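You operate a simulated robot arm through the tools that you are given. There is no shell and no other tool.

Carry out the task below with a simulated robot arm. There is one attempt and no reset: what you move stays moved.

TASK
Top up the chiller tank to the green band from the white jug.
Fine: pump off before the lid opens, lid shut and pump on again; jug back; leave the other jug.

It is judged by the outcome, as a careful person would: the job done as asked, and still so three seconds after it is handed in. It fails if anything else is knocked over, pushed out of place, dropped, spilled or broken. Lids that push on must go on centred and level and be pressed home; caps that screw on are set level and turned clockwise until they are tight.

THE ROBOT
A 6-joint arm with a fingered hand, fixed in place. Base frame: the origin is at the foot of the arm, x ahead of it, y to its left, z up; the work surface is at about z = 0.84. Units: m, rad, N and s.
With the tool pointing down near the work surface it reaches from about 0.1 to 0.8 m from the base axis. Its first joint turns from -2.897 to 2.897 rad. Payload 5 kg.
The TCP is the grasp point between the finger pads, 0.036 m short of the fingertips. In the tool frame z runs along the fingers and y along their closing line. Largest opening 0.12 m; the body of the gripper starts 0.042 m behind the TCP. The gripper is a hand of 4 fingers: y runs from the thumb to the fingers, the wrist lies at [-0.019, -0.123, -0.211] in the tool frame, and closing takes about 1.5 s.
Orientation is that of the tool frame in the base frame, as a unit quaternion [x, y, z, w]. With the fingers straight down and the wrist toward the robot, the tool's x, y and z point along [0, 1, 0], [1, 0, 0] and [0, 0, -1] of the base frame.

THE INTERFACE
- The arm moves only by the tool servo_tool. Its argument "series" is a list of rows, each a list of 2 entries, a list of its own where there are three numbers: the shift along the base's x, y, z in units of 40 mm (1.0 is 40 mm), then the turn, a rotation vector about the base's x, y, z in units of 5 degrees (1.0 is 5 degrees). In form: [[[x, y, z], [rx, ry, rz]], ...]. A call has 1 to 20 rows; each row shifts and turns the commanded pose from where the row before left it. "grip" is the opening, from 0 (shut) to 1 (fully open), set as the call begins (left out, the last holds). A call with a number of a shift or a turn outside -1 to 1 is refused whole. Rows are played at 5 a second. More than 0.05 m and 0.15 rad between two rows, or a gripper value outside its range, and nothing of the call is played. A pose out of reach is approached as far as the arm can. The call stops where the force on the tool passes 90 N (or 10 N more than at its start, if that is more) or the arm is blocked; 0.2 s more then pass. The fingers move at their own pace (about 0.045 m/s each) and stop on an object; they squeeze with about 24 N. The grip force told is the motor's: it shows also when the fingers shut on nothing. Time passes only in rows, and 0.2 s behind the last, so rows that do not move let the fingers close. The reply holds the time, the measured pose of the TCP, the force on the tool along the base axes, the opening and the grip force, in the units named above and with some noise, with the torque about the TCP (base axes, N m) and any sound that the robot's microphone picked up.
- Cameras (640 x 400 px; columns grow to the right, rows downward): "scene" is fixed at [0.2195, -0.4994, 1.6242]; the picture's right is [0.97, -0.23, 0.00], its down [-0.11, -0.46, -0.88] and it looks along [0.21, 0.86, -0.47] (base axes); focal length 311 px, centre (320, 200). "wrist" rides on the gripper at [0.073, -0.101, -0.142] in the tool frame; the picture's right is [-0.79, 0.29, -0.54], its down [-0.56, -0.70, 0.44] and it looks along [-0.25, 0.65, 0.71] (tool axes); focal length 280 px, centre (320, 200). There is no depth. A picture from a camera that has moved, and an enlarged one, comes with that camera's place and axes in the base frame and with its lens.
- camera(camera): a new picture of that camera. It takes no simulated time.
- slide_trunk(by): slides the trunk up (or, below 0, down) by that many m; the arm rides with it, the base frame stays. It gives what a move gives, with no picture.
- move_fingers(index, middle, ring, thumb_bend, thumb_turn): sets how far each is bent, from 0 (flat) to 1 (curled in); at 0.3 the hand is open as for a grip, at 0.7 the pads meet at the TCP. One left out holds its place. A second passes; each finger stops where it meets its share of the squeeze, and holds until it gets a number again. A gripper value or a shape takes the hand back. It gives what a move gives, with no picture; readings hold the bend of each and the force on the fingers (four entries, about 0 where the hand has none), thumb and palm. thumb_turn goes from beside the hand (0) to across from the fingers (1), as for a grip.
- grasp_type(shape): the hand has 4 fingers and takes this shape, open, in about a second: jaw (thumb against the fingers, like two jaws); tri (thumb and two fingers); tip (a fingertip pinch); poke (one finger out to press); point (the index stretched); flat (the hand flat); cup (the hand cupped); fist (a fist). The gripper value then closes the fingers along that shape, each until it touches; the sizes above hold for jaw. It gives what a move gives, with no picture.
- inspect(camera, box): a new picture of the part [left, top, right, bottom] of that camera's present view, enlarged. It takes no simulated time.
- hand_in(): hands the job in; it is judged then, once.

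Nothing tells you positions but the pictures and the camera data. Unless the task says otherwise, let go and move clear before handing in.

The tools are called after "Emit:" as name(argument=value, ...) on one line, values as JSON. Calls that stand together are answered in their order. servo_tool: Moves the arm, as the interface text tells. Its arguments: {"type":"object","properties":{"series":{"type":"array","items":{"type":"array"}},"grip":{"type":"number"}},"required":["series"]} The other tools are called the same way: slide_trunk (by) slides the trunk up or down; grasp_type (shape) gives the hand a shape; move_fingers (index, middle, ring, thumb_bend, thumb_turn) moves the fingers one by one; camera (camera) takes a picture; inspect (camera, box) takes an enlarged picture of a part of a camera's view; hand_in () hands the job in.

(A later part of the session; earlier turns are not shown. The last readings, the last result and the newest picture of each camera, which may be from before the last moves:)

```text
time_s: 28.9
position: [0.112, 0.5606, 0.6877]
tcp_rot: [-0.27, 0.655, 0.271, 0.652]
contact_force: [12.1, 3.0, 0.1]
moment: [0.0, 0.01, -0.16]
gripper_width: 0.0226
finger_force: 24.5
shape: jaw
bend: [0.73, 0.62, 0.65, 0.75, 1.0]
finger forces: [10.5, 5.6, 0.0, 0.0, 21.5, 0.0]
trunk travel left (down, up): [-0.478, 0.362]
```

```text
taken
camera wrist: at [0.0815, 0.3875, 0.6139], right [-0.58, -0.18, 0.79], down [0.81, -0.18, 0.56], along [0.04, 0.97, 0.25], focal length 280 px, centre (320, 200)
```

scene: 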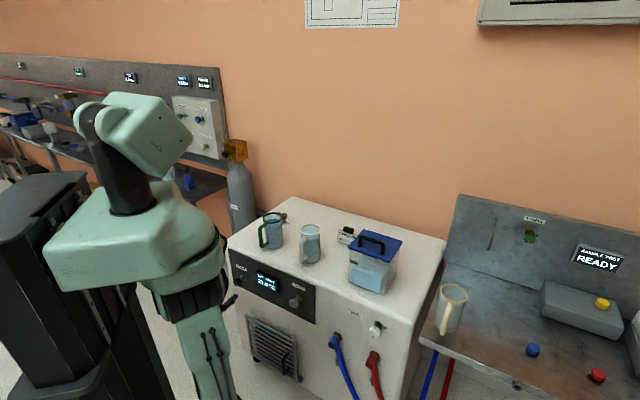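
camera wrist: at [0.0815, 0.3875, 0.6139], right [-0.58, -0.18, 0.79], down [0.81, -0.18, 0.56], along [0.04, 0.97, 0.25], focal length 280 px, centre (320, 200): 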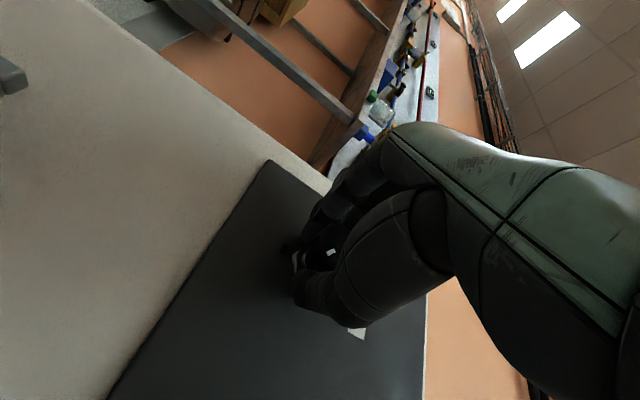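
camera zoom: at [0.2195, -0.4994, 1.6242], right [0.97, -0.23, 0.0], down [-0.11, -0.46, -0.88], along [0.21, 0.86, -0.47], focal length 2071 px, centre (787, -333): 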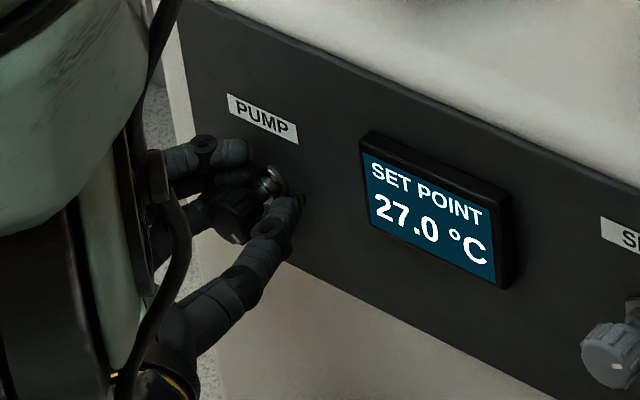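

The knob is gripped again with small side load. I'll turn clockwise about the knob axis in one sweep.

Emit:
servo_tool(series=[[[0, 0, 0], [0.707, 0.707, 0]], [[0, 0, 0], [0.707, 0.707, 0]], [[0, 0, 0], [0.707, 0.707, 0]], [[0, 0, 0], [0.707, 0.707, 0]], [[0, 0, 0], [0.707, 0.707, 0]], [[0, 0, 0], [0.707, 0.707, 0]], [[0, 0, 0], [0.707, 0.707, 0]], [[0, 0, 0], [0.707, 0.707, 0]], [[0, 0, 0], [0.707, 0.707, 0]], [[0, 0, 0], [0.707, 0.707, 0]]])

Emit:
inspect(camera="wrist", box=[260, 200, 400, 340])

Emit:
inspect(camera="scene", box=[220, 250, 280, 310])

```text
time_s: 31.1
position: [0.1091, 0.5615, 0.6863]
tcp_rot: [0.03, 0.707, 0.522, 0.477]
contact_force: [5.9, 8.9, -5.1]
moment: [-0.1, 0.05, 0.0]
gripper_width: 0.0221
finger_force: 23.8
shape: jaw
bend: [0.73, 0.62, 0.65, 0.75, 1.0]
finger forces: [13.8, 5.7, 0.0, 0.1, 19.8, 0.1]
trunk travel left (down, up): [-0.478, 0.362]
```

```text
2.86 times, centred on (330, 270) of wrist
camera zoom: at [0.0152, 0.454, 0.5615], right [-0.08, -0.68, 0.73], down [0.94, -0.31, -0.18], along [0.34, 0.67, 0.66], focal length 801 px, centre (291, 0)
```

zoom: 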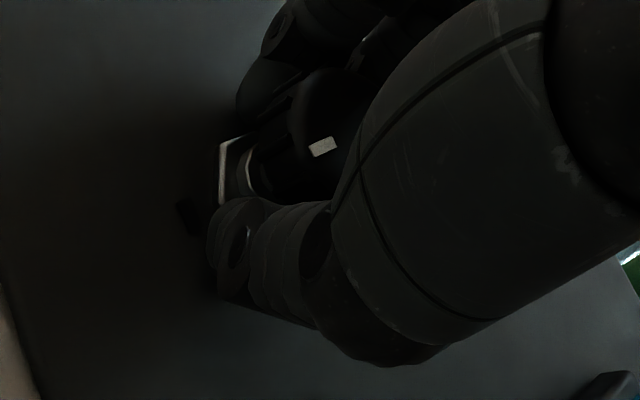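

```text
6.67 times, centred on (250, 280) of scene
camera zoom: at [0.2195, -0.4994, 1.6242], right [0.97, -0.23, 0.0], down [-0.11, -0.46, -0.88], along [0.21, 0.86, -0.47], focal length 2071 px, centre (787, -333)
```

zoom: 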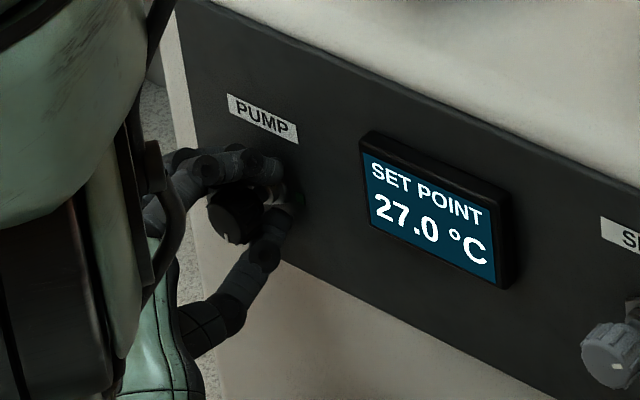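

The pointer now reads about 80°, with no slip. I'll turn the remaining few degrees to the black mark.

Emit:
servo_tool(series=[[[0, 0, 0], [0.707, 0.707, 0]], [[0, 0, 0], [0.707, 0.707, 0]], [[0, 0, 0], [0.2, 0.2, 0]], [[0, 0, 0], [0, 0, 0]]])

Emit:
inspect(camera="wrist", box=[260, 200, 400, 340])

Emit:
inspect(camera="scene", box=[232, 265, 262, 290])

```text
time_s: 32.1
position: [0.1092, 0.5632, 0.6859]
tcp_rot: [0.099, 0.701, 0.566, 0.423]
contact_force: [4.5, 18.9, -9.3]
moment: [-0.41, -0.07, 0.19]
gripper_width: 0.0215
finger_force: 24.0
shape: jaw
bend: [0.73, 0.62, 0.65, 0.75, 1.0]
finger forces: [17.6, 5.9, 0.0, 0.0, 20.3, 0.0]
trunk travel left (down, up): [-0.478, 0.362]
```

```text
2.86 times, centred on (330, 270) of wrist
camera zoom: at [-0.0025, 0.4717, 0.5615], right [0.01, -0.77, 0.63], down [0.9, -0.27, -0.35], along [0.44, 0.57, 0.69], focal length 801 px, centre (291, 0)
```

zoom: 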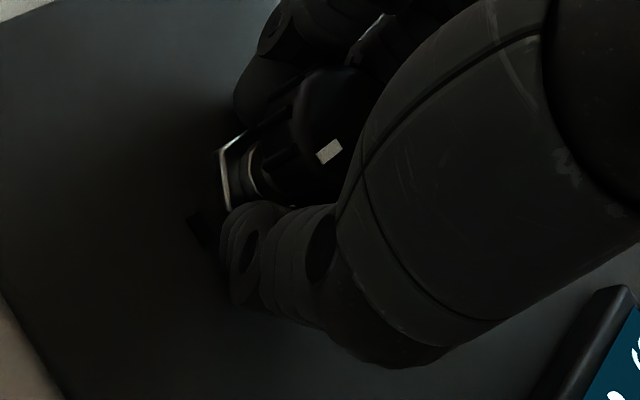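

```text
16.00 times, centred on (247, 278) of scene
camera zoom: at [0.2195, -0.4994, 1.6242], right [0.97, -0.23, 0.0], down [-0.11, -0.46, -0.88], along [0.21, 0.86, -0.47], focal length 4970 px, centre (1488, -1040)
```

zoom: 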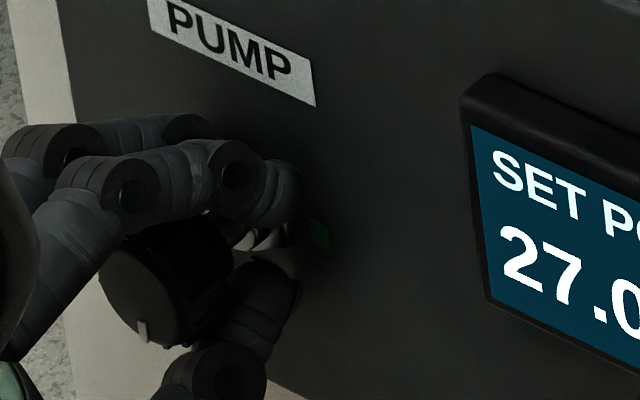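

The pointer reads about 86–90° and the torque is rising as if at the end stop. I'll release, back off and check the pointer.

Emit:
servo_tool(series=[[[0, 0, 0], [0, 0, 0]], [[0, 0, 0], [0, 0, 0]], [[0, 0, 0], [0, 0, 0]], [[0, 0, 0], [0, 0, 0]], [[0, 0, 0], [0, 0, 0]], [[-0.4, -0.4, 0], [0, 0, 0]], [[-0.5, -0.5, 0], [0, 0, 0]], [[-0.5, -0.5, 0], [0, 0, 0]], [[-0.5, -0.5, 0], [0, 0, 0]]], grip=0.7)

Emit:
inspect(camera="scene", box=[232, 265, 262, 290])

Emit:
camera(camera="wrist")

```text
time_s: 34.1
position: [0.0335, 0.4855, 0.6882]
tcp_rot: [0.1, 0.699, 0.567, 0.424]
contact_force: [-0.6, -0.2, -0.4]
moment: [0.0, 0.04, 0.0]
gripper_width: 0.0838
finger_force: 0.0
shape: jaw
bend: [0.27, 0.38, 0.35, 0.59, 0.99]
finger forces: [0.0, 0.0, 0.1, 0.0, 0.0, 0.1]
trunk travel left (down, up): [-0.478, 0.362]
```

```text
16.00 times, centred on (247, 278) of scene
camera zoom: at [0.2195, -0.4994, 1.6242], right [0.97, -0.23, 0.0], down [-0.11, -0.46, -0.88], along [0.21, 0.86, -0.47], focal length 4970 px, centre (1488, -1040)
```

zoom: 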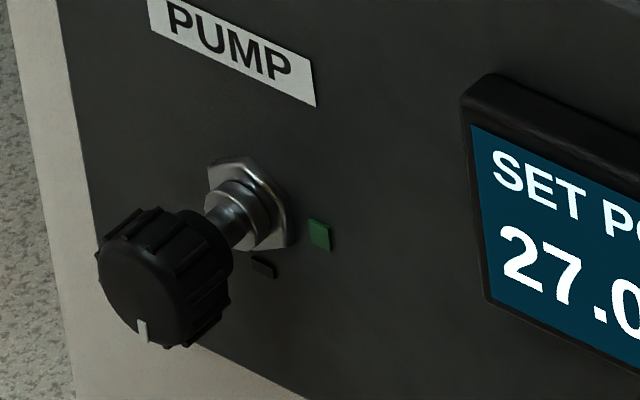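

```text
taken
camera wrist: at [-0.0785, 0.3945, 0.5625], right [0.01, -0.78, 0.63], down [0.9, -0.27, -0.35], along [0.44, 0.57, 0.7], focal length 280 px, centre (320, 200)
```

wrist: 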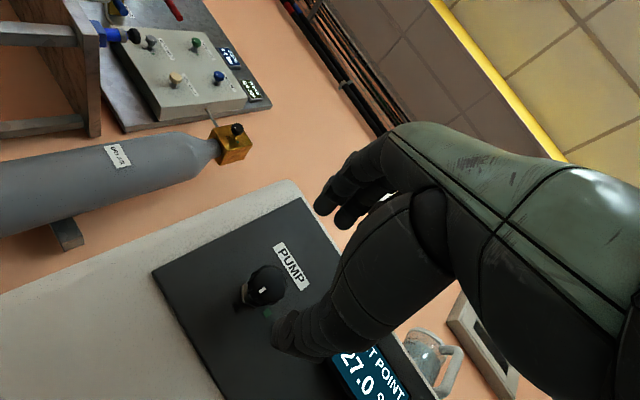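

Emit:
inspect(camera="wrist", box=[225, 230, 325, 340])

```text
3.64 times, centred on (275, 285) of wrist
camera zoom: at [-0.0785, 0.3945, 0.5625], right [0.01, -0.78, 0.63], down [0.9, -0.27, -0.35], along [0.44, 0.57, 0.7], focal length 1020 px, centre (484, -109)
```

zoom: 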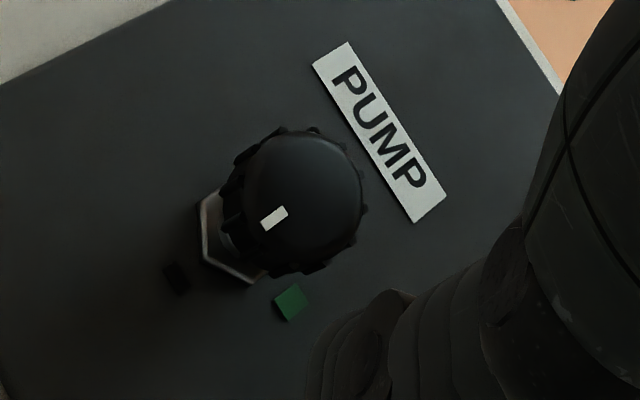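

The pointer line is now parallel to panel-down and aims at the black mark, so the pump is off. Next I'll back away, raise the trunk and point the hand down again for the tank lid.

Emit:
servo_tool(series=[[[-0.5, -0.5, 0], [0, 0, 0]], [[-0.5, -0.5, 0], [0, 0, 0]]])

Emit:
slide_trunk(by=0.22)

Emit:
servo_tool(series=[[[0, 0, 0], [0.677, 0.677, 0]], [[0, 0, 0], [0.677, 0.677, 0]], [[0, 0, 0], [0.677, 0.677, 0]], [[0, 0, 0], [0.677, 0.677, 0]], [[0, 0, 0], [0.677, 0.677, 0]], [[0, 0, 0], [0.677, 0.677, 0]], [[0, 0, 0], [-0.64, 0.64, 0]], [[0, 0, 0], [-0.64, 0.64, 0]], [[0, 0, 0], [-0.64, 0.64, 0]], [[0, 0, 0], [-0.64, 0.64, 0]], [[0, 0, 0], [-0.64, 0.64, 0]], [[0, 0, 0], [-0.64, 0.64, 0]], [[0, 0, 0], [-0.64, 0.64, 0]], [[0, 0, 0], [-0.64, 0.64, 0]], [[0, 0, 0], [-0.64, 0.64, 0]], [[0, 0, 0], [-0.64, 0.64, 0]]])

Emit:
camera(camera="scene")

Emit:
camera(camera="wrist")

```text
time_s: 34.7
position: [-0.0034, 0.4487, 0.6857]
tcp_rot: [0.101, 0.702, 0.564, 0.423]
contact_force: [-0.5, 0.1, -0.4]
moment: [0.0, -0.01, 0.03]
gripper_width: 0.0837
finger_force: 0.1
shape: jaw
bend: [0.27, 0.37, 0.35, 0.59, 0.99]
finger forces: [0.0, 0.0, 0.0, 0.0, 0.1, 0.0]
trunk travel left (down, up): [-0.478, 0.362]
```

```text
time_s: 37.0
position: [-0.0041, 0.4478, 0.9077]
tcp_rot: [0.101, 0.701, 0.566, 0.422]
contact_force: [-0.2, 0.2, -0.7]
moment: [-0.01, 0.01, 0.02]
gripper_width: 0.0839
finger_force: 0.1
shape: jaw
bend: [0.27, 0.37, 0.35, 0.59, 0.99]
finger forces: [0.0, 0.1, 0.0, 0.1, 0.0, 0.1]
trunk travel left (down, up): [-0.698, 0.142]
```

```text
time_s: 40.6
position: [0.0259, 0.449, 0.8882]
tcp_rot: [0.361, 0.852, 0.339, 0.17]
contact_force: [-0.4, 0.4, 0.1]
moment: [-0.01, -0.04, -0.03]
gripper_width: 0.084
finger_force: 0.1
shape: jaw
bend: [0.27, 0.37, 0.35, 0.59, 0.99]
finger forces: [0.1, 0.1, 0.0, 0.1, 0.0, 0.0]
trunk travel left (down, up): [-0.698, 0.142]
stopped in row 16: the arm was blocked; the commanded pose is now the measured one
```

```text
taken
```

scene: 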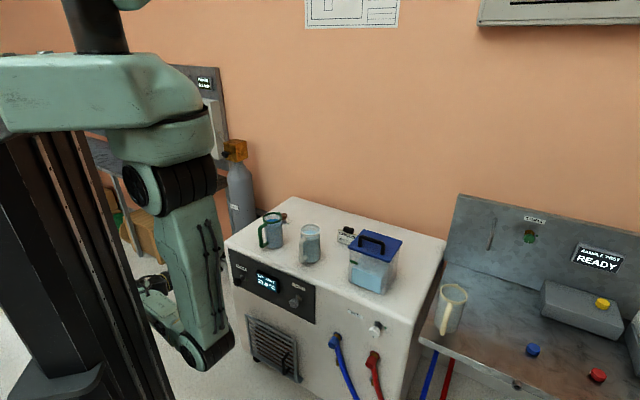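

```text
taken
camera wrist: at [-0.1512, 0.3855, 0.9158], right [0.39, -0.68, 0.62], down [0.27, -0.57, -0.78], along [0.88, 0.47, -0.04], focal length 280 px, centre (320, 200)
```

wrist: 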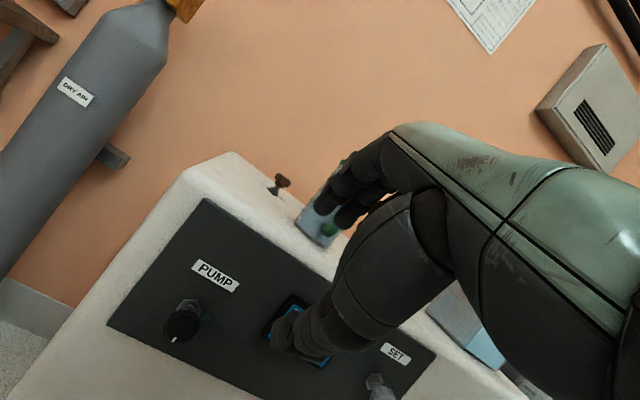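

The arm stopped at a posture limit, with no contact force. I'll move up and forward in smaller steps while continuing to pitch the hand down.

Emit:
servo_tool(series=[[[0, 0, 0.8], [0, 0, 0]], [[0, 0, 0.8], [0, 0, 0]], [[0, 0, 0.8], [0, 0, 0]], [[0, 0, 0.8], [0, 0, 0]], [[0, 0, 0.8], [0, 0, 0]]])

Emit:
camera(camera="scene")

```text
time_s: 41.9
position: [0.0292, 0.4464, 1.0477]
tcp_rot: [0.36, 0.852, 0.339, 0.169]
contact_force: [-0.5, -1.7, -0.3]
moment: [-0.02, 0.02, 0.04]
gripper_width: 0.0838
finger_force: 0.1
shape: jaw
bend: [0.27, 0.37, 0.35, 0.59, 0.99]
finger forces: [0.0, 0.1, 0.1, 0.0, 0.0, 0.0]
trunk travel left (down, up): [-0.698, 0.142]
```

```text
taken
```

scene: 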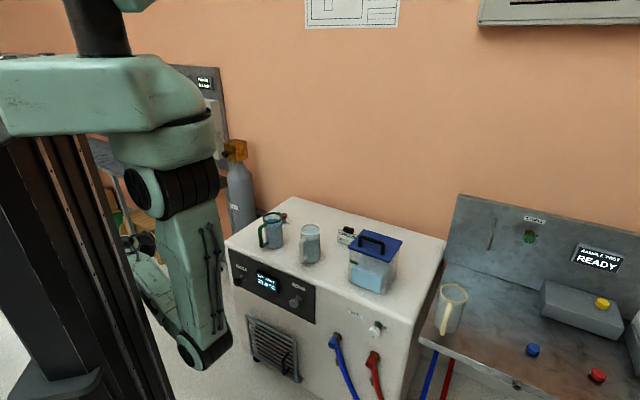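

Emit:
servo_tool(series=[[[0.75, -0.4, 0.4], [-0.63, 0.63, 0]], [[0.75, -0.4, 0.4], [-0.63, 0.63, 0]], [[0.75, -0.4, 0.4], [-0.63, 0.63, 0]], [[0.75, -0.4, 0.4], [-0.63, 0.63, 0]], [[0.75, -0.4, 0.4], [-0.63, 0.63, 0]], [[0.75, -0.4, 0.4], [-0.63, 0.63, 0]], [[0.75, -0.4, 0.2], [-0.63, 0.63, 0]], [[0.75, -0.4, 0], [-0.63, 0.63, 0]], [[0.75, -0.4, 0], [-0.63, 0.63, 0]], [[0.75, -0.4, 0], [-0.63, 0.63, 0]]])

Emit:
camera(camera="scene")

Emit:
camera(camera="wrist")

```text
time_s: 44.0
position: [0.3116, 0.3572, 1.0971]
tcp_rot: [0.38, 0.925, -0.002, 0.024]
contact_force: [0.1, -0.2, -0.2]
moment: [0.0, 0.05, -0.02]
gripper_width: 0.084
finger_force: 0.0
shape: jaw
bend: [0.27, 0.37, 0.35, 0.59, 0.99]
finger forces: [0.0, 0.0, 0.0, 0.0, 0.0, 0.0]
out of reach, approached as far as the arm can: row 5, 6, 7, 8, 10
trunk travel left (down, up): [-0.698, 0.142]
```

```text
taken
```

scene: 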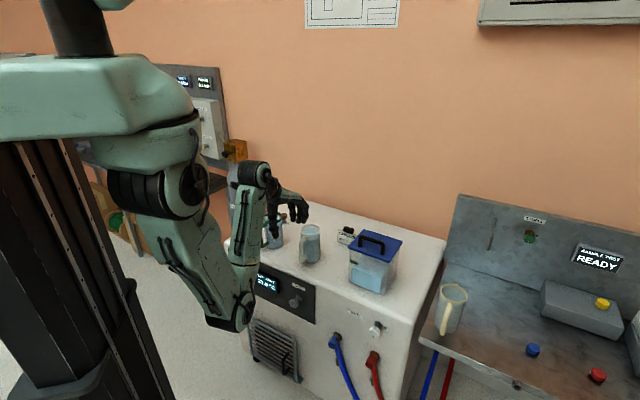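

```text
taken
camera wrist: at [0.1818, 0.3377, 1.2343], right [0.74, -0.34, 0.58], down [-0.08, -0.9, -0.43], along [0.67, 0.27, -0.69], focal length 280 px, centre (320, 200)
```

wrist: 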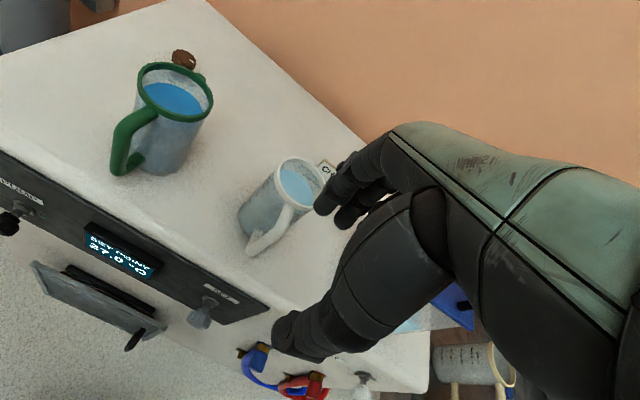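

The hand is now pointing down over the chiller front. I'll raise the trunk a little for clearance and move round to the tank to see whether its lid is hinged or lifts off.

Emit:
slide_trunk(by=0.1)

Emit:
servo_tool(series=[[[0.7, -0.7, 0], [0, 0, 0]], [[0.7, -0.7, 0], [0, 0, 0]], [[0.7, -0.7, 0], [0, 0, 0]], [[0.7, -0.7, 0], [0, 0, 0]], [[0.7, -0.7, 0], [0, 0, 0]], [[0.7, -0.7, 0], [0, 0, 0]], [[0.7, -0.7, 0], [0, 0, 0]], [[0.7, -0.7, 0], [0, 0, 0]]])

Emit:
camera(camera="scene")

Emit:
camera(camera="wrist")

```text
time_s: 45.4
position: [0.3091, 0.357, 1.1979]
tcp_rot: [0.381, 0.924, -0.001, 0.026]
contact_force: [0.5, 0.3, 0.2]
moment: [-0.04, -0.03, 0.02]
gripper_width: 0.084
finger_force: 0.1
shape: jaw
bend: [0.27, 0.37, 0.35, 0.59, 0.99]
finger forces: [0.1, 0.0, 0.0, 0.0, 0.0, 0.0]
trunk travel left (down, up): [-0.798, 0.042]
```

```text
time_s: 47.2
position: [0.5353, 0.1322, 1.1981]
tcp_rot: [0.38, 0.924, 0.0, 0.024]
contact_force: [0.4, -0.2, -1.0]
moment: [0.0, 0.01, -0.03]
gripper_width: 0.0837
finger_force: 0.1
shape: jaw
bend: [0.27, 0.37, 0.35, 0.59, 0.99]
finger forces: [0.0, 0.0, 0.1, 0.0, 0.0, 0.0]
trunk travel left (down, up): [-0.798, 0.042]
```

```text
taken
```

scene: 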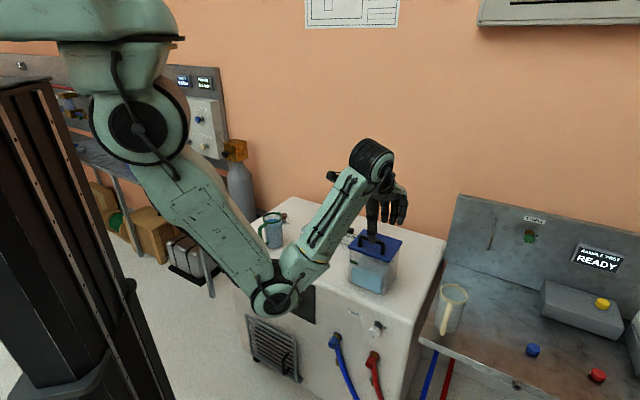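

```text
taken
camera wrist: at [0.4057, 0.1126, 1.3347], right [0.74, -0.34, 0.58], down [-0.08, -0.9, -0.43], along [0.67, 0.27, -0.69], focal length 280 px, centre (320, 200)
```

wrist: 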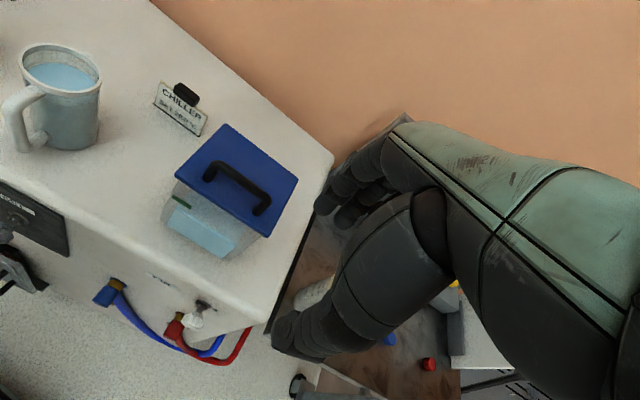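

Emit:
inspect(camera="wrist", box=[150, 110, 310, 270])

Emit:
inspect(camera="wrist", box=[0, 20, 130, 170])

Emit:
inspect(camera="wrist", box=[90, 260, 220, 370])

```text
2.50 times, centred on (230, 190) of wrist
camera zoom: at [0.4057, 0.1126, 1.3347], right [0.74, -0.34, 0.58], down [-0.08, -0.9, -0.43], along [0.67, 0.27, -0.69], focal length 701 px, centre (545, 225)
```

zoom: 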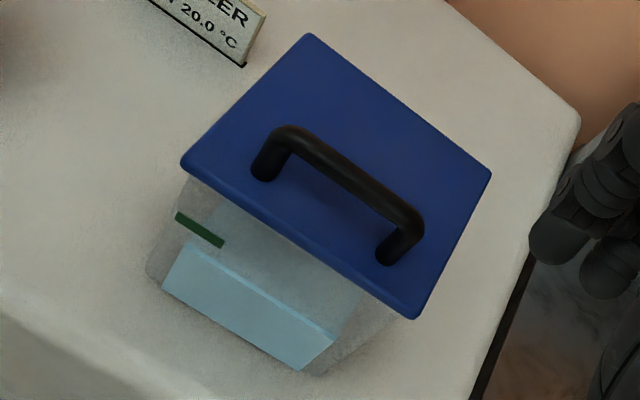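

```text
2.67 times, centred on (65, 95) of wrist
camera zoom: at [0.4057, 0.1126, 1.3347], right [0.74, -0.34, 0.58], down [-0.08, -0.9, -0.43], along [0.67, 0.27, -0.69], focal length 748 px, centre (1000, 480)
```

zoom: 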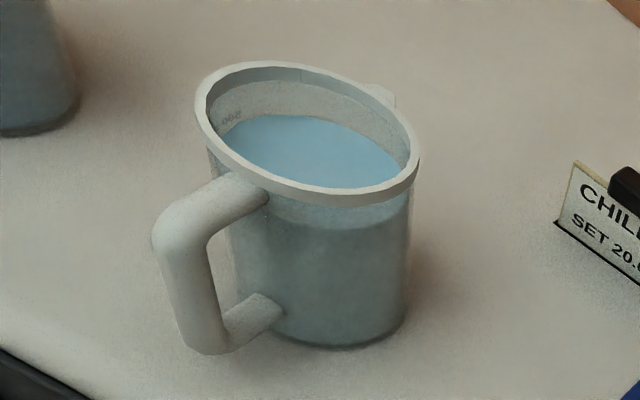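

```text
3.64 times, centred on (155, 315) of wrist
camera zoom: at [0.4057, 0.1126, 1.3347], right [0.74, -0.34, 0.58], down [-0.08, -0.9, -0.43], along [0.67, 0.27, -0.69], focal length 1020 px, centre (920, -218)
```

zoom: 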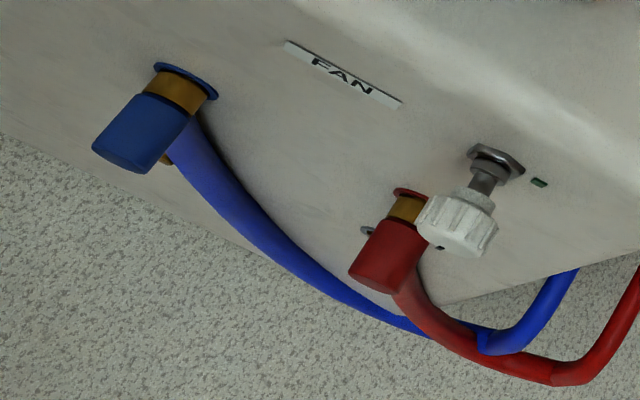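

The handle sits right at the lid's front edge, so I take the lid to be hinged along its back. Its bar is at about (0.579, 0.270, 1.030). I'll tilt the hand forward to pinch the bar with the thumb beneath, so it can follow the lid round as it swings up.

Emit:
servo_tool(series=[[[-0.08, 0.12, -0.15], [0.354, 0.354, 0]], [[-0.08, 0.12, -0.15], [0.65, -0.65, 0]], [[-0.08, 0.12, -0.15], [0.65, -0.65, 0]], [[-0.08, 0.12, -0.15], [0.65, -0.65, 0]], [[-0.08, 0.12, -0.15], [0.65, -0.65, 0]], [[-0.08, 0.12, -0.15], [0.65, -0.65, 0]], [[-0.08, 0.12, -0.15], [0.65, -0.65, 0]], [[-0.08, 0.12, -0.15], [0.65, -0.65, 0]], [[-0.08, 0.12, -0.15], [0.65, -0.65, 0]], [[-0.08, 0.12, -0.15], [0.65, -0.65, 0]], [[-0.08, 0.12, -0.15], [0.65, -0.65, 0]], [[-0.05, 0.1, -0.15], [0.65, -0.65, 0]], [[0, 0, 0], [0.65, -0.65, 0]], [[0, 0, 0], [0.65, -0.65, 0]]], grip=0.5)

Emit:
camera(camera="scene")

Emit:
camera(camera="wrist")

```text
time_s: 50.2
position: [0.4966, 0.1907, 1.1253]
tcp_rot: [0.33, 0.796, 0.467, 0.197]
contact_force: [0.3, -1.6, -0.4]
moment: [-0.01, 0.01, 0.02]
gripper_width: 0.0603
finger_force: 0.1
shape: jaw
bend: [0.74, 0.45, 0.42, 0.69, 1.0]
finger forces: [0.0, 0.0, 0.0, 0.1, 0.0, 0.0]
trunk travel left (down, up): [-0.798, 0.042]
```

```text
taken
```

scene: 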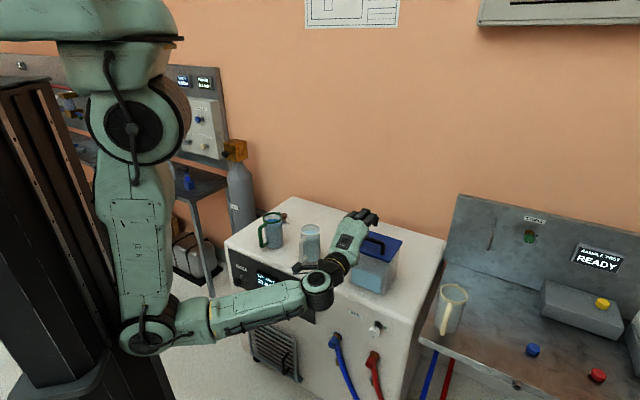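

```text
taken
camera wrist: at [0.3214, 0.1179, 1.1062], right [0.32, -0.79, 0.52], down [0.43, -0.37, -0.82], along [0.84, 0.49, 0.22], focal length 280 px, centre (320, 200)
```

wrist: 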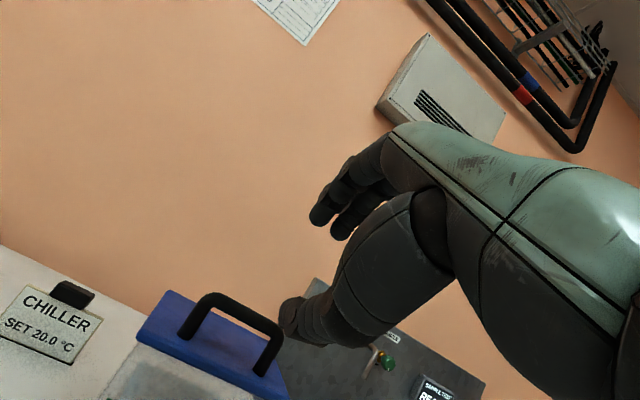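

The bar is about 14 cm ahead and slightly below the hand's axis. I'll set the fingers individually, open above and with the thumb pre-bent, so the thumb can pass between bar and lid. Then I'll check the picture before going in.

Emit:
move_fingers(index=0.35, middle=0.35, ring=0.35, thumb_bend=0.58, thumb_turn=1.0)

Emit:
servo_tool(series=[[[0.1, 0.1, -0.5], [0, 0, 0]], [[0.3, 0.3, -0.35], [0, 0, 0]], [[0.3, 0.3, -0.3], [0, 0, 0]], [[0.3, 0.3, -0.25], [0, 0, 0]]])

Emit:
camera(camera="wrist")

Emit:
inspect(camera="scene", box=[320, 190, 420, 290])

```text
time_s: 51.2
position: [0.4961, 0.1904, 1.1274]
tcp_rot: [0.329, 0.798, 0.466, 0.195]
contact_force: [-0.1, 0.5, -0.3]
moment: [-0.03, 0.02, -0.01]
gripper_width: 0.0755
finger_force: 0.1
shape: fingers
bend: [0.35, 0.35, 0.35, 0.57, 1.0]
finger forces: [0.0, 0.1, 0.0, 0.0, 0.0, 0.1]
trunk travel left (down, up): [-0.798, 0.042]
```

```text
time_s: 52.2
position: [0.5368, 0.2304, 1.0696]
tcp_rot: [0.329, 0.798, 0.466, 0.196]
contact_force: [-0.1, 0.4, -0.2]
moment: [0.04, 0.01, 0.01]
gripper_width: 0.0756
finger_force: 0.0
shape: fingers
bend: [0.35, 0.35, 0.35, 0.57, 1.0]
finger forces: [0.0, 0.0, 0.0, 0.0, 0.1, 0.1]
trunk travel left (down, up): [-0.798, 0.042]
```

```text
taken
camera wrist: at [0.3621, 0.1582, 1.05], right [0.32, -0.79, 0.52], down [0.43, -0.37, -0.82], along [0.84, 0.49, 0.22], focal length 280 px, centre (320, 200)
```

wrist: 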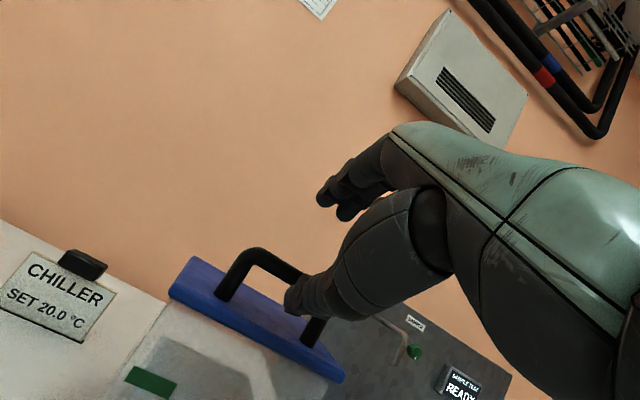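

```text
4.00 times, centred on (370, 240) of scene
camera zoom: at [0.2195, -0.4994, 1.6242], right [0.97, -0.23, 0.0], down [-0.11, -0.46, -0.88], along [0.21, 0.86, -0.47], focal length 1242 px, centre (120, 40)
```

zoom: 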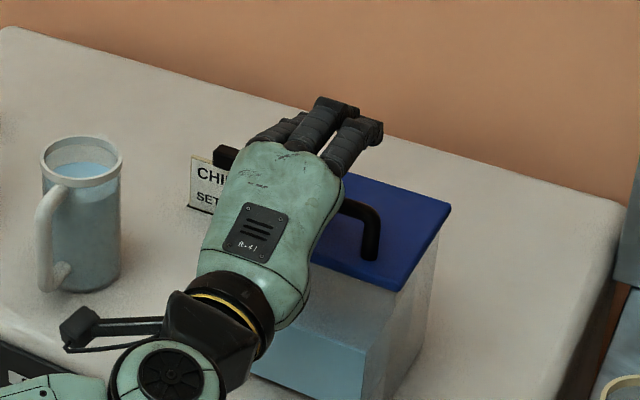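

Emit:
servo_tool(series=[[[0.225, 0.222, -0.17], [0, 0, 0]], [[0.225, 0.222, -0.17], [0, 0, 0]]])

Emit:
camera(camera="wrist")

Emit:
inspect(camera="wrist", box=[220, 180, 400, 380])

```text
time_s: 52.8
position: [0.5561, 0.2479, 1.0568]
tcp_rot: [0.329, 0.798, 0.466, 0.195]
contact_force: [-0.2, -0.1, -0.2]
moment: [0.0, 0.05, 0.0]
gripper_width: 0.0756
finger_force: 0.0
shape: fingers
bend: [0.35, 0.35, 0.35, 0.57, 1.0]
finger forces: [0.0, 0.1, 0.0, 0.1, 0.0, 0.0]
trunk travel left (down, up): [-0.798, 0.042]
```

```text
taken
camera wrist: at [0.3803, 0.1757, 1.0368], right [0.32, -0.79, 0.52], down [0.43, -0.37, -0.82], along [0.84, 0.49, 0.22], focal length 280 px, centre (320, 200)
```

wrist: 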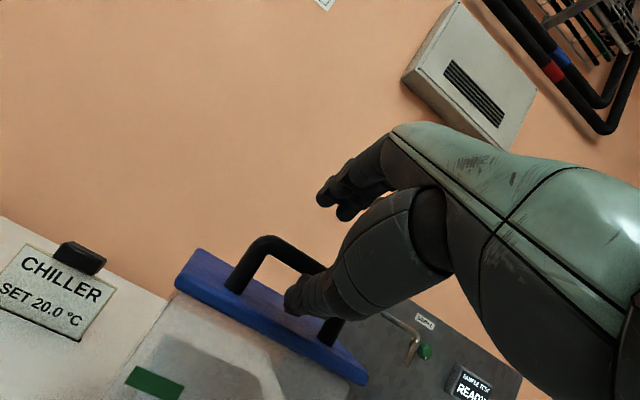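

```text
2.00 times, centred on (310, 280) of wrist
camera zoom: at [0.3803, 0.1757, 1.0368], right [0.32, -0.79, 0.52], down [0.43, -0.37, -0.82], along [0.84, 0.49, 0.22], focal length 561 px, centre (340, 40)
```

zoom: 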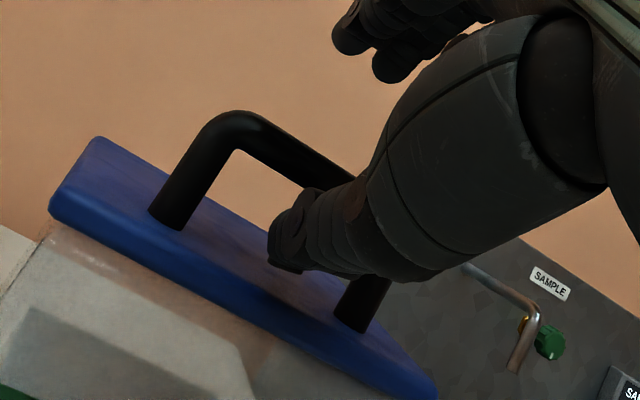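

The thumb is lined up in the gap between bar and lid. I'll go 3 cm further and close the fingers onto the bar.

Emit:
servo_tool(series=[[[0.22, 0.215, -0.17], [0, 0, 0]], [[0.22, 0.215, -0.17], [0, 0, 0]]])

Emit:
inspect(camera="wrist", box=[220, 180, 400, 380])

Emit:
inspect(camera="scene", box=[320, 190, 420, 290])

```text
time_s: 53.4
position: [0.573, 0.2659, 1.0432]
tcp_rot: [0.329, 0.797, 0.466, 0.196]
contact_force: [1.0, 0.5, 3.2]
moment: [0.1, -0.1, -0.01]
gripper_width: 0.0705
finger_force: 1.4
shape: fingers
bend: [0.35, 0.35, 0.35, 0.6, 1.0]
finger forces: [0.0, 0.0, 0.0, 0.1, 3.2, 0.0]
trunk travel left (down, up): [-0.798, 0.042]
```

```text
2.00 times, centred on (310, 280) of wrist
camera zoom: at [0.3973, 0.1927, 1.0238], right [0.32, -0.79, 0.52], down [0.43, -0.37, -0.82], along [0.84, 0.49, 0.22], focal length 561 px, centre (340, 40)
```

zoom: 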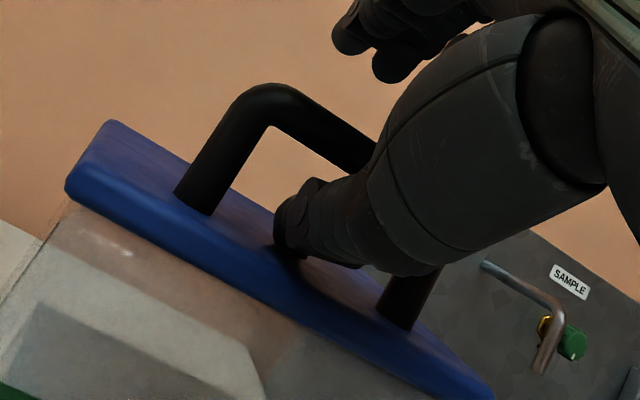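

```text
4.00 times, centred on (370, 240) of scene
camera zoom: at [0.2195, -0.4994, 1.6242], right [0.97, -0.23, 0.0], down [-0.11, -0.46, -0.88], along [0.21, 0.86, -0.47], focal length 1242 px, centre (120, 40)
```

zoom: 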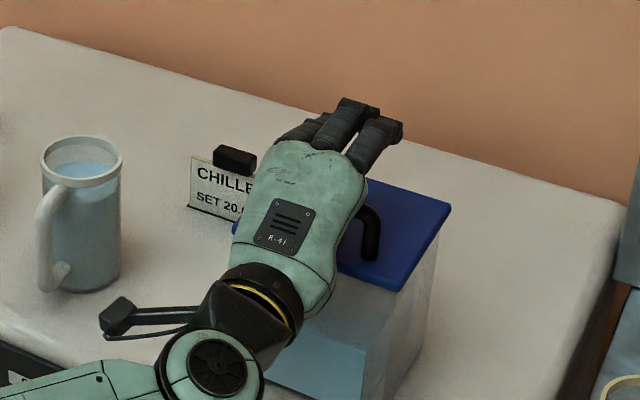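

Emit:
servo_tool(series=[[[0, 0, 0], [0, 0, 0]], [[0, 0, 0], [0, 0, 0]], [[0, 0, 0], [0, 0, 0]], [[0, 0, 0], [0, 0, 0]], [[0, 0, 0], [0, 0, 0]], [[0, 0, 0], [0, 0, 0]], [[0, 0, 0], [0, 0, 0]], [[0, 0, 0], [0, 0, 0]]], grip=0)

Emit:
inspect(camera="wrist", box=[220, 180, 400, 380])

Emit:
inspect(camera="scene", box=[320, 190, 420, 290])

```text
time_s: 55.2
position: [0.572, 0.2657, 1.043]
tcp_rot: [0.33, 0.797, 0.466, 0.196]
contact_force: [2.6, 2.6, -2.3]
moment: [0.05, -0.04, 0.07]
gripper_width: 0.0
finger_force: 24.1
shape: jaw
bend: [0.7, 0.7, 0.7, 0.72, 1.0]
finger forces: [5.8, 0.0, 2.6, 0.0, 20.4, 0.0]
trunk travel left (down, up): [-0.798, 0.042]
```

```text
2.00 times, centred on (310, 280) of wrist
camera zoom: at [0.3978, 0.1931, 1.023], right [0.32, -0.79, 0.52], down [0.43, -0.37, -0.82], along [0.84, 0.49, 0.22], focal length 561 px, centre (340, 40)
```

zoom: 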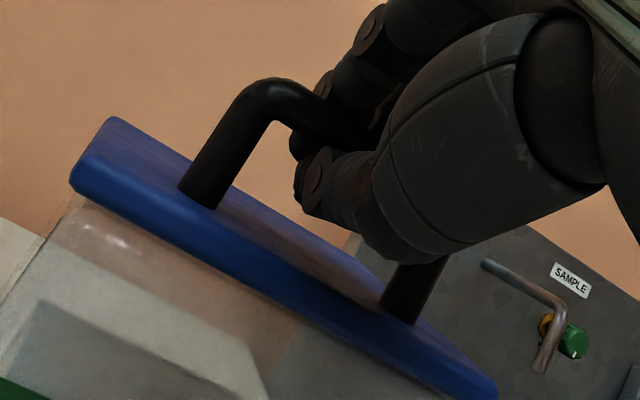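

```text
4.00 times, centred on (370, 240) of scene
camera zoom: at [0.2195, -0.4994, 1.6242], right [0.97, -0.23, 0.0], down [-0.11, -0.46, -0.88], along [0.21, 0.86, -0.47], focal length 1242 px, centre (120, 40)
```

zoom: 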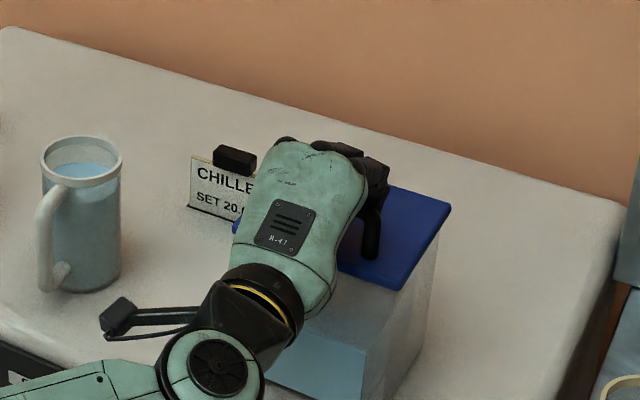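

The fingers and thumb have closed in a ring around the bar. I'll lift gently along the arc of a hinge at the lid's back edge, about 20°, and check that it behaves as a hinge.

Emit:
servo_tool(series=[[[0.09, 0.09, 0.25], [-0.47, 0.47, 0]], [[0.105, 0.105, 0.235], [-0.47, 0.47, 0]], [[0.12, 0.12, 0.225], [-0.47, 0.47, 0]], [[0.135, 0.135, 0.21], [-0.47, 0.47, 0]]])

Emit:
camera(camera="wrist")

Emit:
inspect(camera="scene", box=[320, 190, 420, 290])

```text
time_s: 56.2
position: [0.5912, 0.2835, 1.0785]
tcp_rot: [0.348, 0.847, 0.37, 0.156]
contact_force: [5.3, 3.0, -7.7]
moment: [0.01, 0.06, 0.05]
gripper_width: 0.0
finger_force: 24.2
shape: jaw
bend: [0.7, 0.7, 0.7, 0.73, 1.0]
finger forces: [6.6, 0.0, 4.0, 0.0, 20.0, 0.1]
trunk travel left (down, up): [-0.798, 0.042]
```

```text
taken
camera wrist: at [0.4165, 0.212, 1.0996], right [0.41, -0.7, 0.58], down [0.29, -0.5, -0.81], along [0.86, 0.51, 0.0], focal length 280 px, centre (320, 200)
```

wrist: 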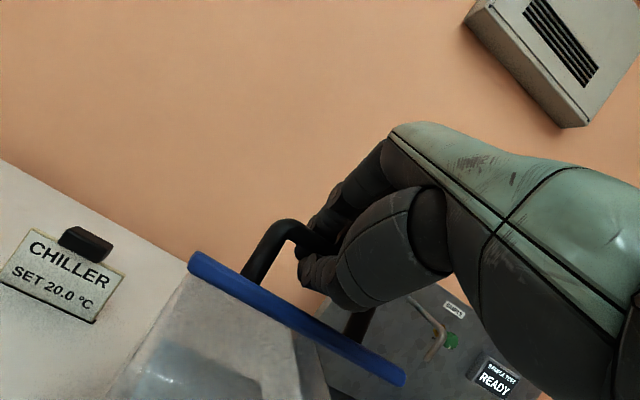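

```text
4.00 times, centred on (370, 240) of scene
camera zoom: at [0.2195, -0.4994, 1.6242], right [0.97, -0.23, 0.0], down [-0.11, -0.46, -0.88], along [0.21, 0.86, -0.47], focal length 1242 px, centre (120, 40)
```

zoom: 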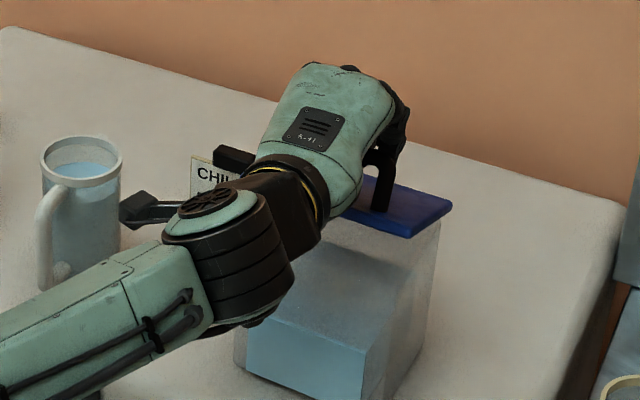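

The lid's front edge rises while the back stays down, with only a few newtons, so it is hinged at the back. I'll continue along the arc to about 60°.

Emit:
servo_tool(series=[[[0.147, 0.147, 0.196], [-0.47, 0.47, 0]], [[0.159, 0.159, 0.178], [-0.47, 0.47, 0]], [[0.168, 0.168, 0.158], [-0.47, 0.47, 0]], [[0.177, 0.177, 0.14], [-0.47, 0.47, 0]], [[0.184, 0.184, 0.118], [-0.47, 0.47, 0]], [[0.191, 0.191, 0.096], [-0.47, 0.47, 0]], [[0.196, 0.196, 0.073], [-0.47, 0.47, 0]], [[0.198, 0.198, 0.048], [-0.47, 0.47, 0]]])

Emit:
camera(camera="wrist")

Emit:
inspect(camera="scene", box=[300, 150, 440, 300])

```text
time_s: 58.0
position: [0.6499, 0.3422, 1.1145]
tcp_rot: [0.375, 0.91, 0.164, 0.068]
contact_force: [-0.2, 0.5, -30.4]
moment: [0.03, 0.32, 0.1]
gripper_width: 0.0
finger_force: 24.3
shape: jaw
bend: [0.7, 0.7, 0.7, 0.72, 1.0]
finger forces: [4.2, 4.9, 7.1, 0.0, 26.1, 0.0]
trunk travel left (down, up): [-0.798, 0.042]
```

```text
taken
camera wrist: at [0.4948, 0.2896, 1.2123], right [0.62, -0.5, 0.61], down [0.04, -0.75, -0.66], along [0.79, 0.43, -0.44], focal length 280 px, centre (320, 200)
```

wrist: 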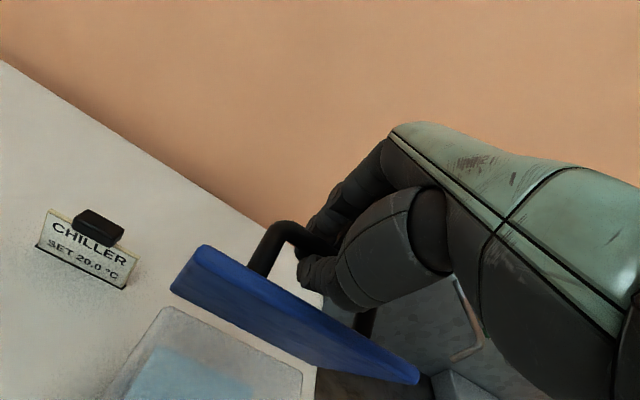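

```text
2.67 times, centred on (370, 225) of scene
camera zoom: at [0.2195, -0.4994, 1.6242], right [0.97, -0.23, 0.0], down [-0.11, -0.46, -0.88], along [0.21, 0.86, -0.47], focal length 828 px, centre (187, 133)
```

zoom: 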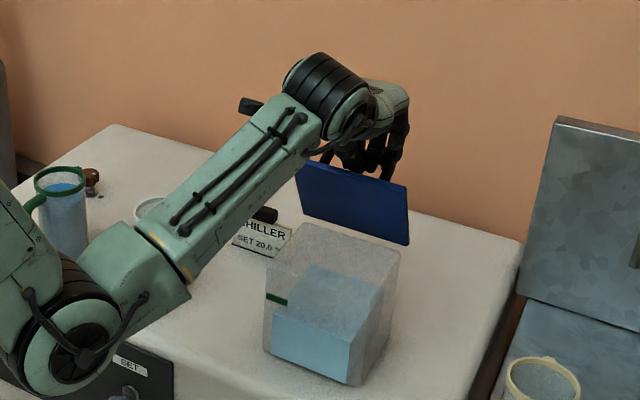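

Load is up at 30 N, so I'll stop here and look closely at how the lid sits on the tank.

Emit:
inspect(camera="scene", box=[340, 200, 410, 260])

Emit:
inspect(camera="wrist", box=[80, 200, 440, 400])

```text
6.67 times, centred on (375, 230) of scene
camera zoom: at [0.2195, -0.4994, 1.6242], right [0.97, -0.23, 0.0], down [-0.11, -0.46, -0.88], along [0.21, 0.86, -0.47], focal length 2071 px, centre (-47, 0)
```

zoom: 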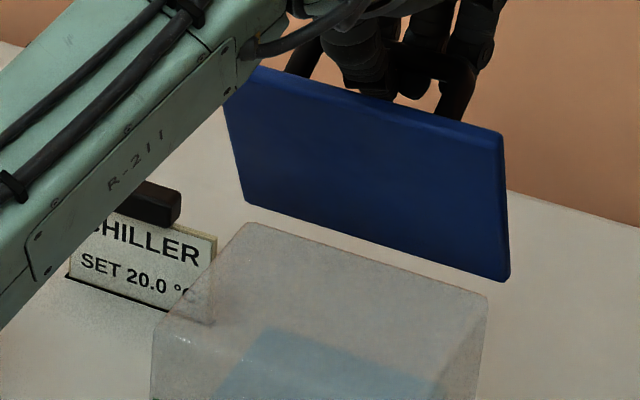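

```text
1.78 times, centred on (260, 300) of wrist
camera zoom: at [0.4948, 0.2896, 1.2123], right [0.62, -0.5, 0.61], down [0.04, -0.75, -0.66], along [0.79, 0.43, -0.44], focal length 498 px, centre (427, 22)
```

zoom: 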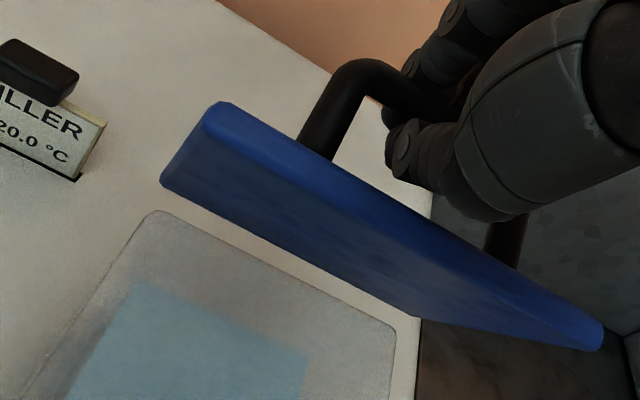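

Emit:
servo_tool(series=[[[0, 0, 0], [0, 0, 0]], [[0, 0, 0], [0, 0, 0]]])

Emit:
inspect(camera="scene", box=[345, 205, 405, 245])

```text
time_s: 58.6
position: [0.6482, 0.3423, 1.1147]
tcp_rot: [0.376, 0.91, 0.163, 0.069]
contact_force: [-2.1, 0.4, -30.6]
moment: [0.08, 0.3, 0.08]
gripper_width: 0.0
finger_force: 23.5
shape: jaw
bend: [0.7, 0.7, 0.7, 0.72, 1.0]
finger forces: [13.4, 5.0, 6.8, 0.0, 26.9, 0.1]
trunk travel left (down, up): [-0.798, 0.042]
```

```text
10.00 times, centred on (375, 225) of scene
camera zoom: at [0.2195, -0.4994, 1.6242], right [0.97, -0.23, 0.0], down [-0.11, -0.46, -0.88], along [0.21, 0.86, -0.47], focal length 3106 px, centre (-230, -50)
```

zoom: 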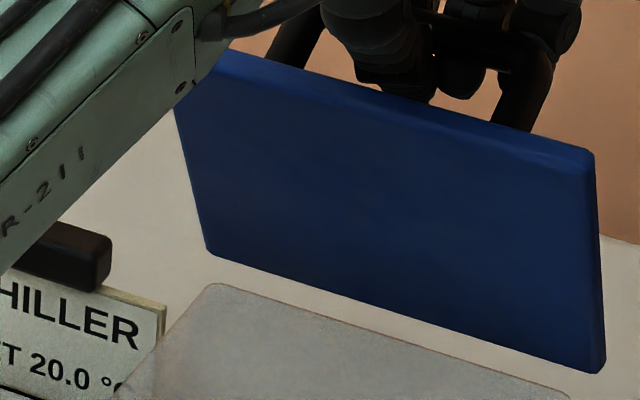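

The lid's back edge is still at (0.664, 0.354, 0.981), its original place, so the hinge is confirmed. My arc was just a few millimetres high, which explains the load. I'll ease down slightly and carry on towards vertical.

Emit:
servo_tool(series=[[[0, 0, -0.17], [0, 0, 0]], [[0.19, 0.19, 0], [-0.4, 0.4, 0]], [[0.19, 0.19, -0.01], [-0.4, 0.4, 0]], [[0.19, 0.19, -0.03], [-0.4, 0.4, 0]], [[0.187, 0.187, -0.05], [-0.4, 0.4, 0]]])

Emit:
inspect(camera="scene", box=[320, 170, 440, 260])

Emit:
camera(camera="wrist")

```text
time_s: 59.8
position: [0.6785, 0.3712, 1.1065]
tcp_rot: [0.379, 0.922, 0.076, 0.033]
contact_force: [-2.7, -3.7, -11.0]
moment: [0.02, 0.24, 0.03]
gripper_width: 0.0
finger_force: 23.9
shape: jaw
bend: [0.7, 0.7, 0.7, 0.73, 1.0]
finger forces: [6.7, 0.0, 5.2, 0.0, 21.7, 0.0]
trunk travel left (down, up): [-0.798, 0.042]
```

```text
4.44 times, centred on (380, 215) of scene
camera zoom: at [0.2195, -0.4994, 1.6242], right [0.97, -0.23, 0.0], down [-0.11, -0.46, -0.88], along [0.21, 0.86, -0.47], focal length 1380 px, centre (53, 133)
```

zoom: 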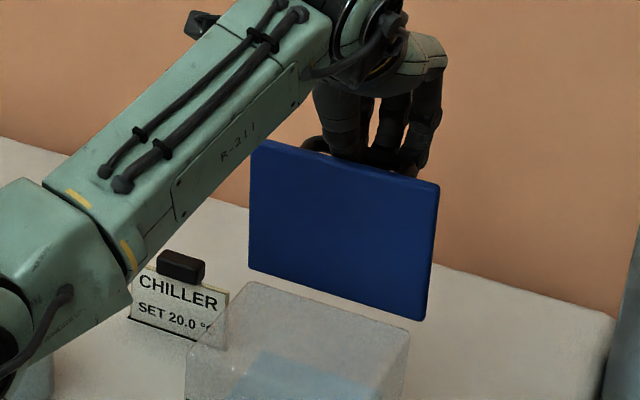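

```text
taken
camera wrist: at [0.5392, 0.3343, 1.2307], right [0.7, -0.42, 0.58], down [-0.04, -0.83, -0.55], along [0.72, 0.36, -0.6], focal length 280 px, centre (320, 200)
```

wrist: 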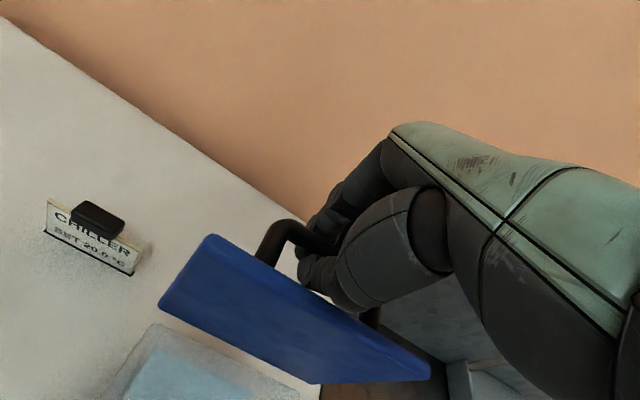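

The lid stands at about 80°. I'll carry it on past vertical in small steps, watching for a stop.

Emit:
servo_tool(series=[[[0.186, 0.186, -0.08], [-0.4, 0.4, 0]], [[0.179, 0.179, -0.1], [-0.4, 0.4, 0]], [[0.171, 0.171, -0.12], [-0.4, 0.4, 0]], [[0.164, 0.164, -0.14], [0, 0, 0]]])

Emit:
inspect(camera="scene", box=[320, 170, 440, 260])

Emit:
camera(camera="wrist")

```text
time_s: 60.8
position: [0.7036, 0.3967, 1.0967]
tcp_rot: [0.381, 0.925, 0.01, 0.005]
contact_force: [-9.4, -9.0, 6.5]
moment: [-1.31, 1.62, 0.0]
gripper_width: 0.0003
finger_force: 23.7
shape: jaw
bend: [0.7, 0.7, 0.7, 0.67, 1.0]
finger forces: [8.1, 3.0, 2.6, 0.0, 86.8, 0.1]
trunk travel left (down, up): [-0.798, 0.042]
```

```text
4.44 times, centred on (380, 215) of scene
camera zoom: at [0.2195, -0.4994, 1.6242], right [0.97, -0.23, 0.0], down [-0.11, -0.46, -0.88], along [0.21, 0.86, -0.47], focal length 1380 px, centre (53, 133)
```

zoom: 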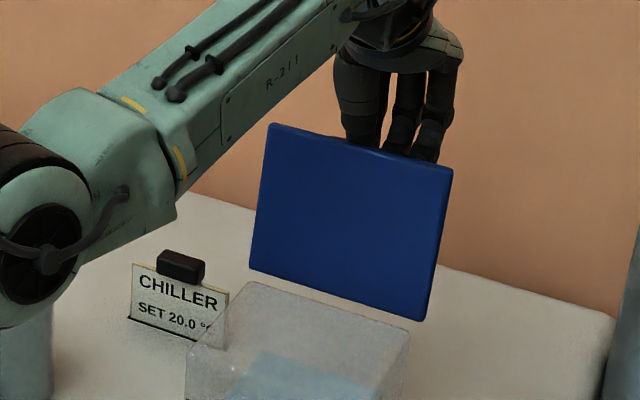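

```text
taken
camera wrist: at [0.5778, 0.3731, 1.2351], right [0.75, -0.36, 0.55], down [-0.09, -0.89, -0.46], along [0.65, 0.3, -0.7], focal length 280 px, centre (320, 200)
```

wrist: 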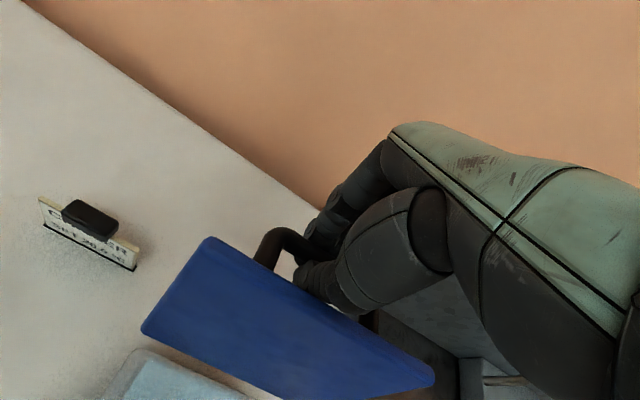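

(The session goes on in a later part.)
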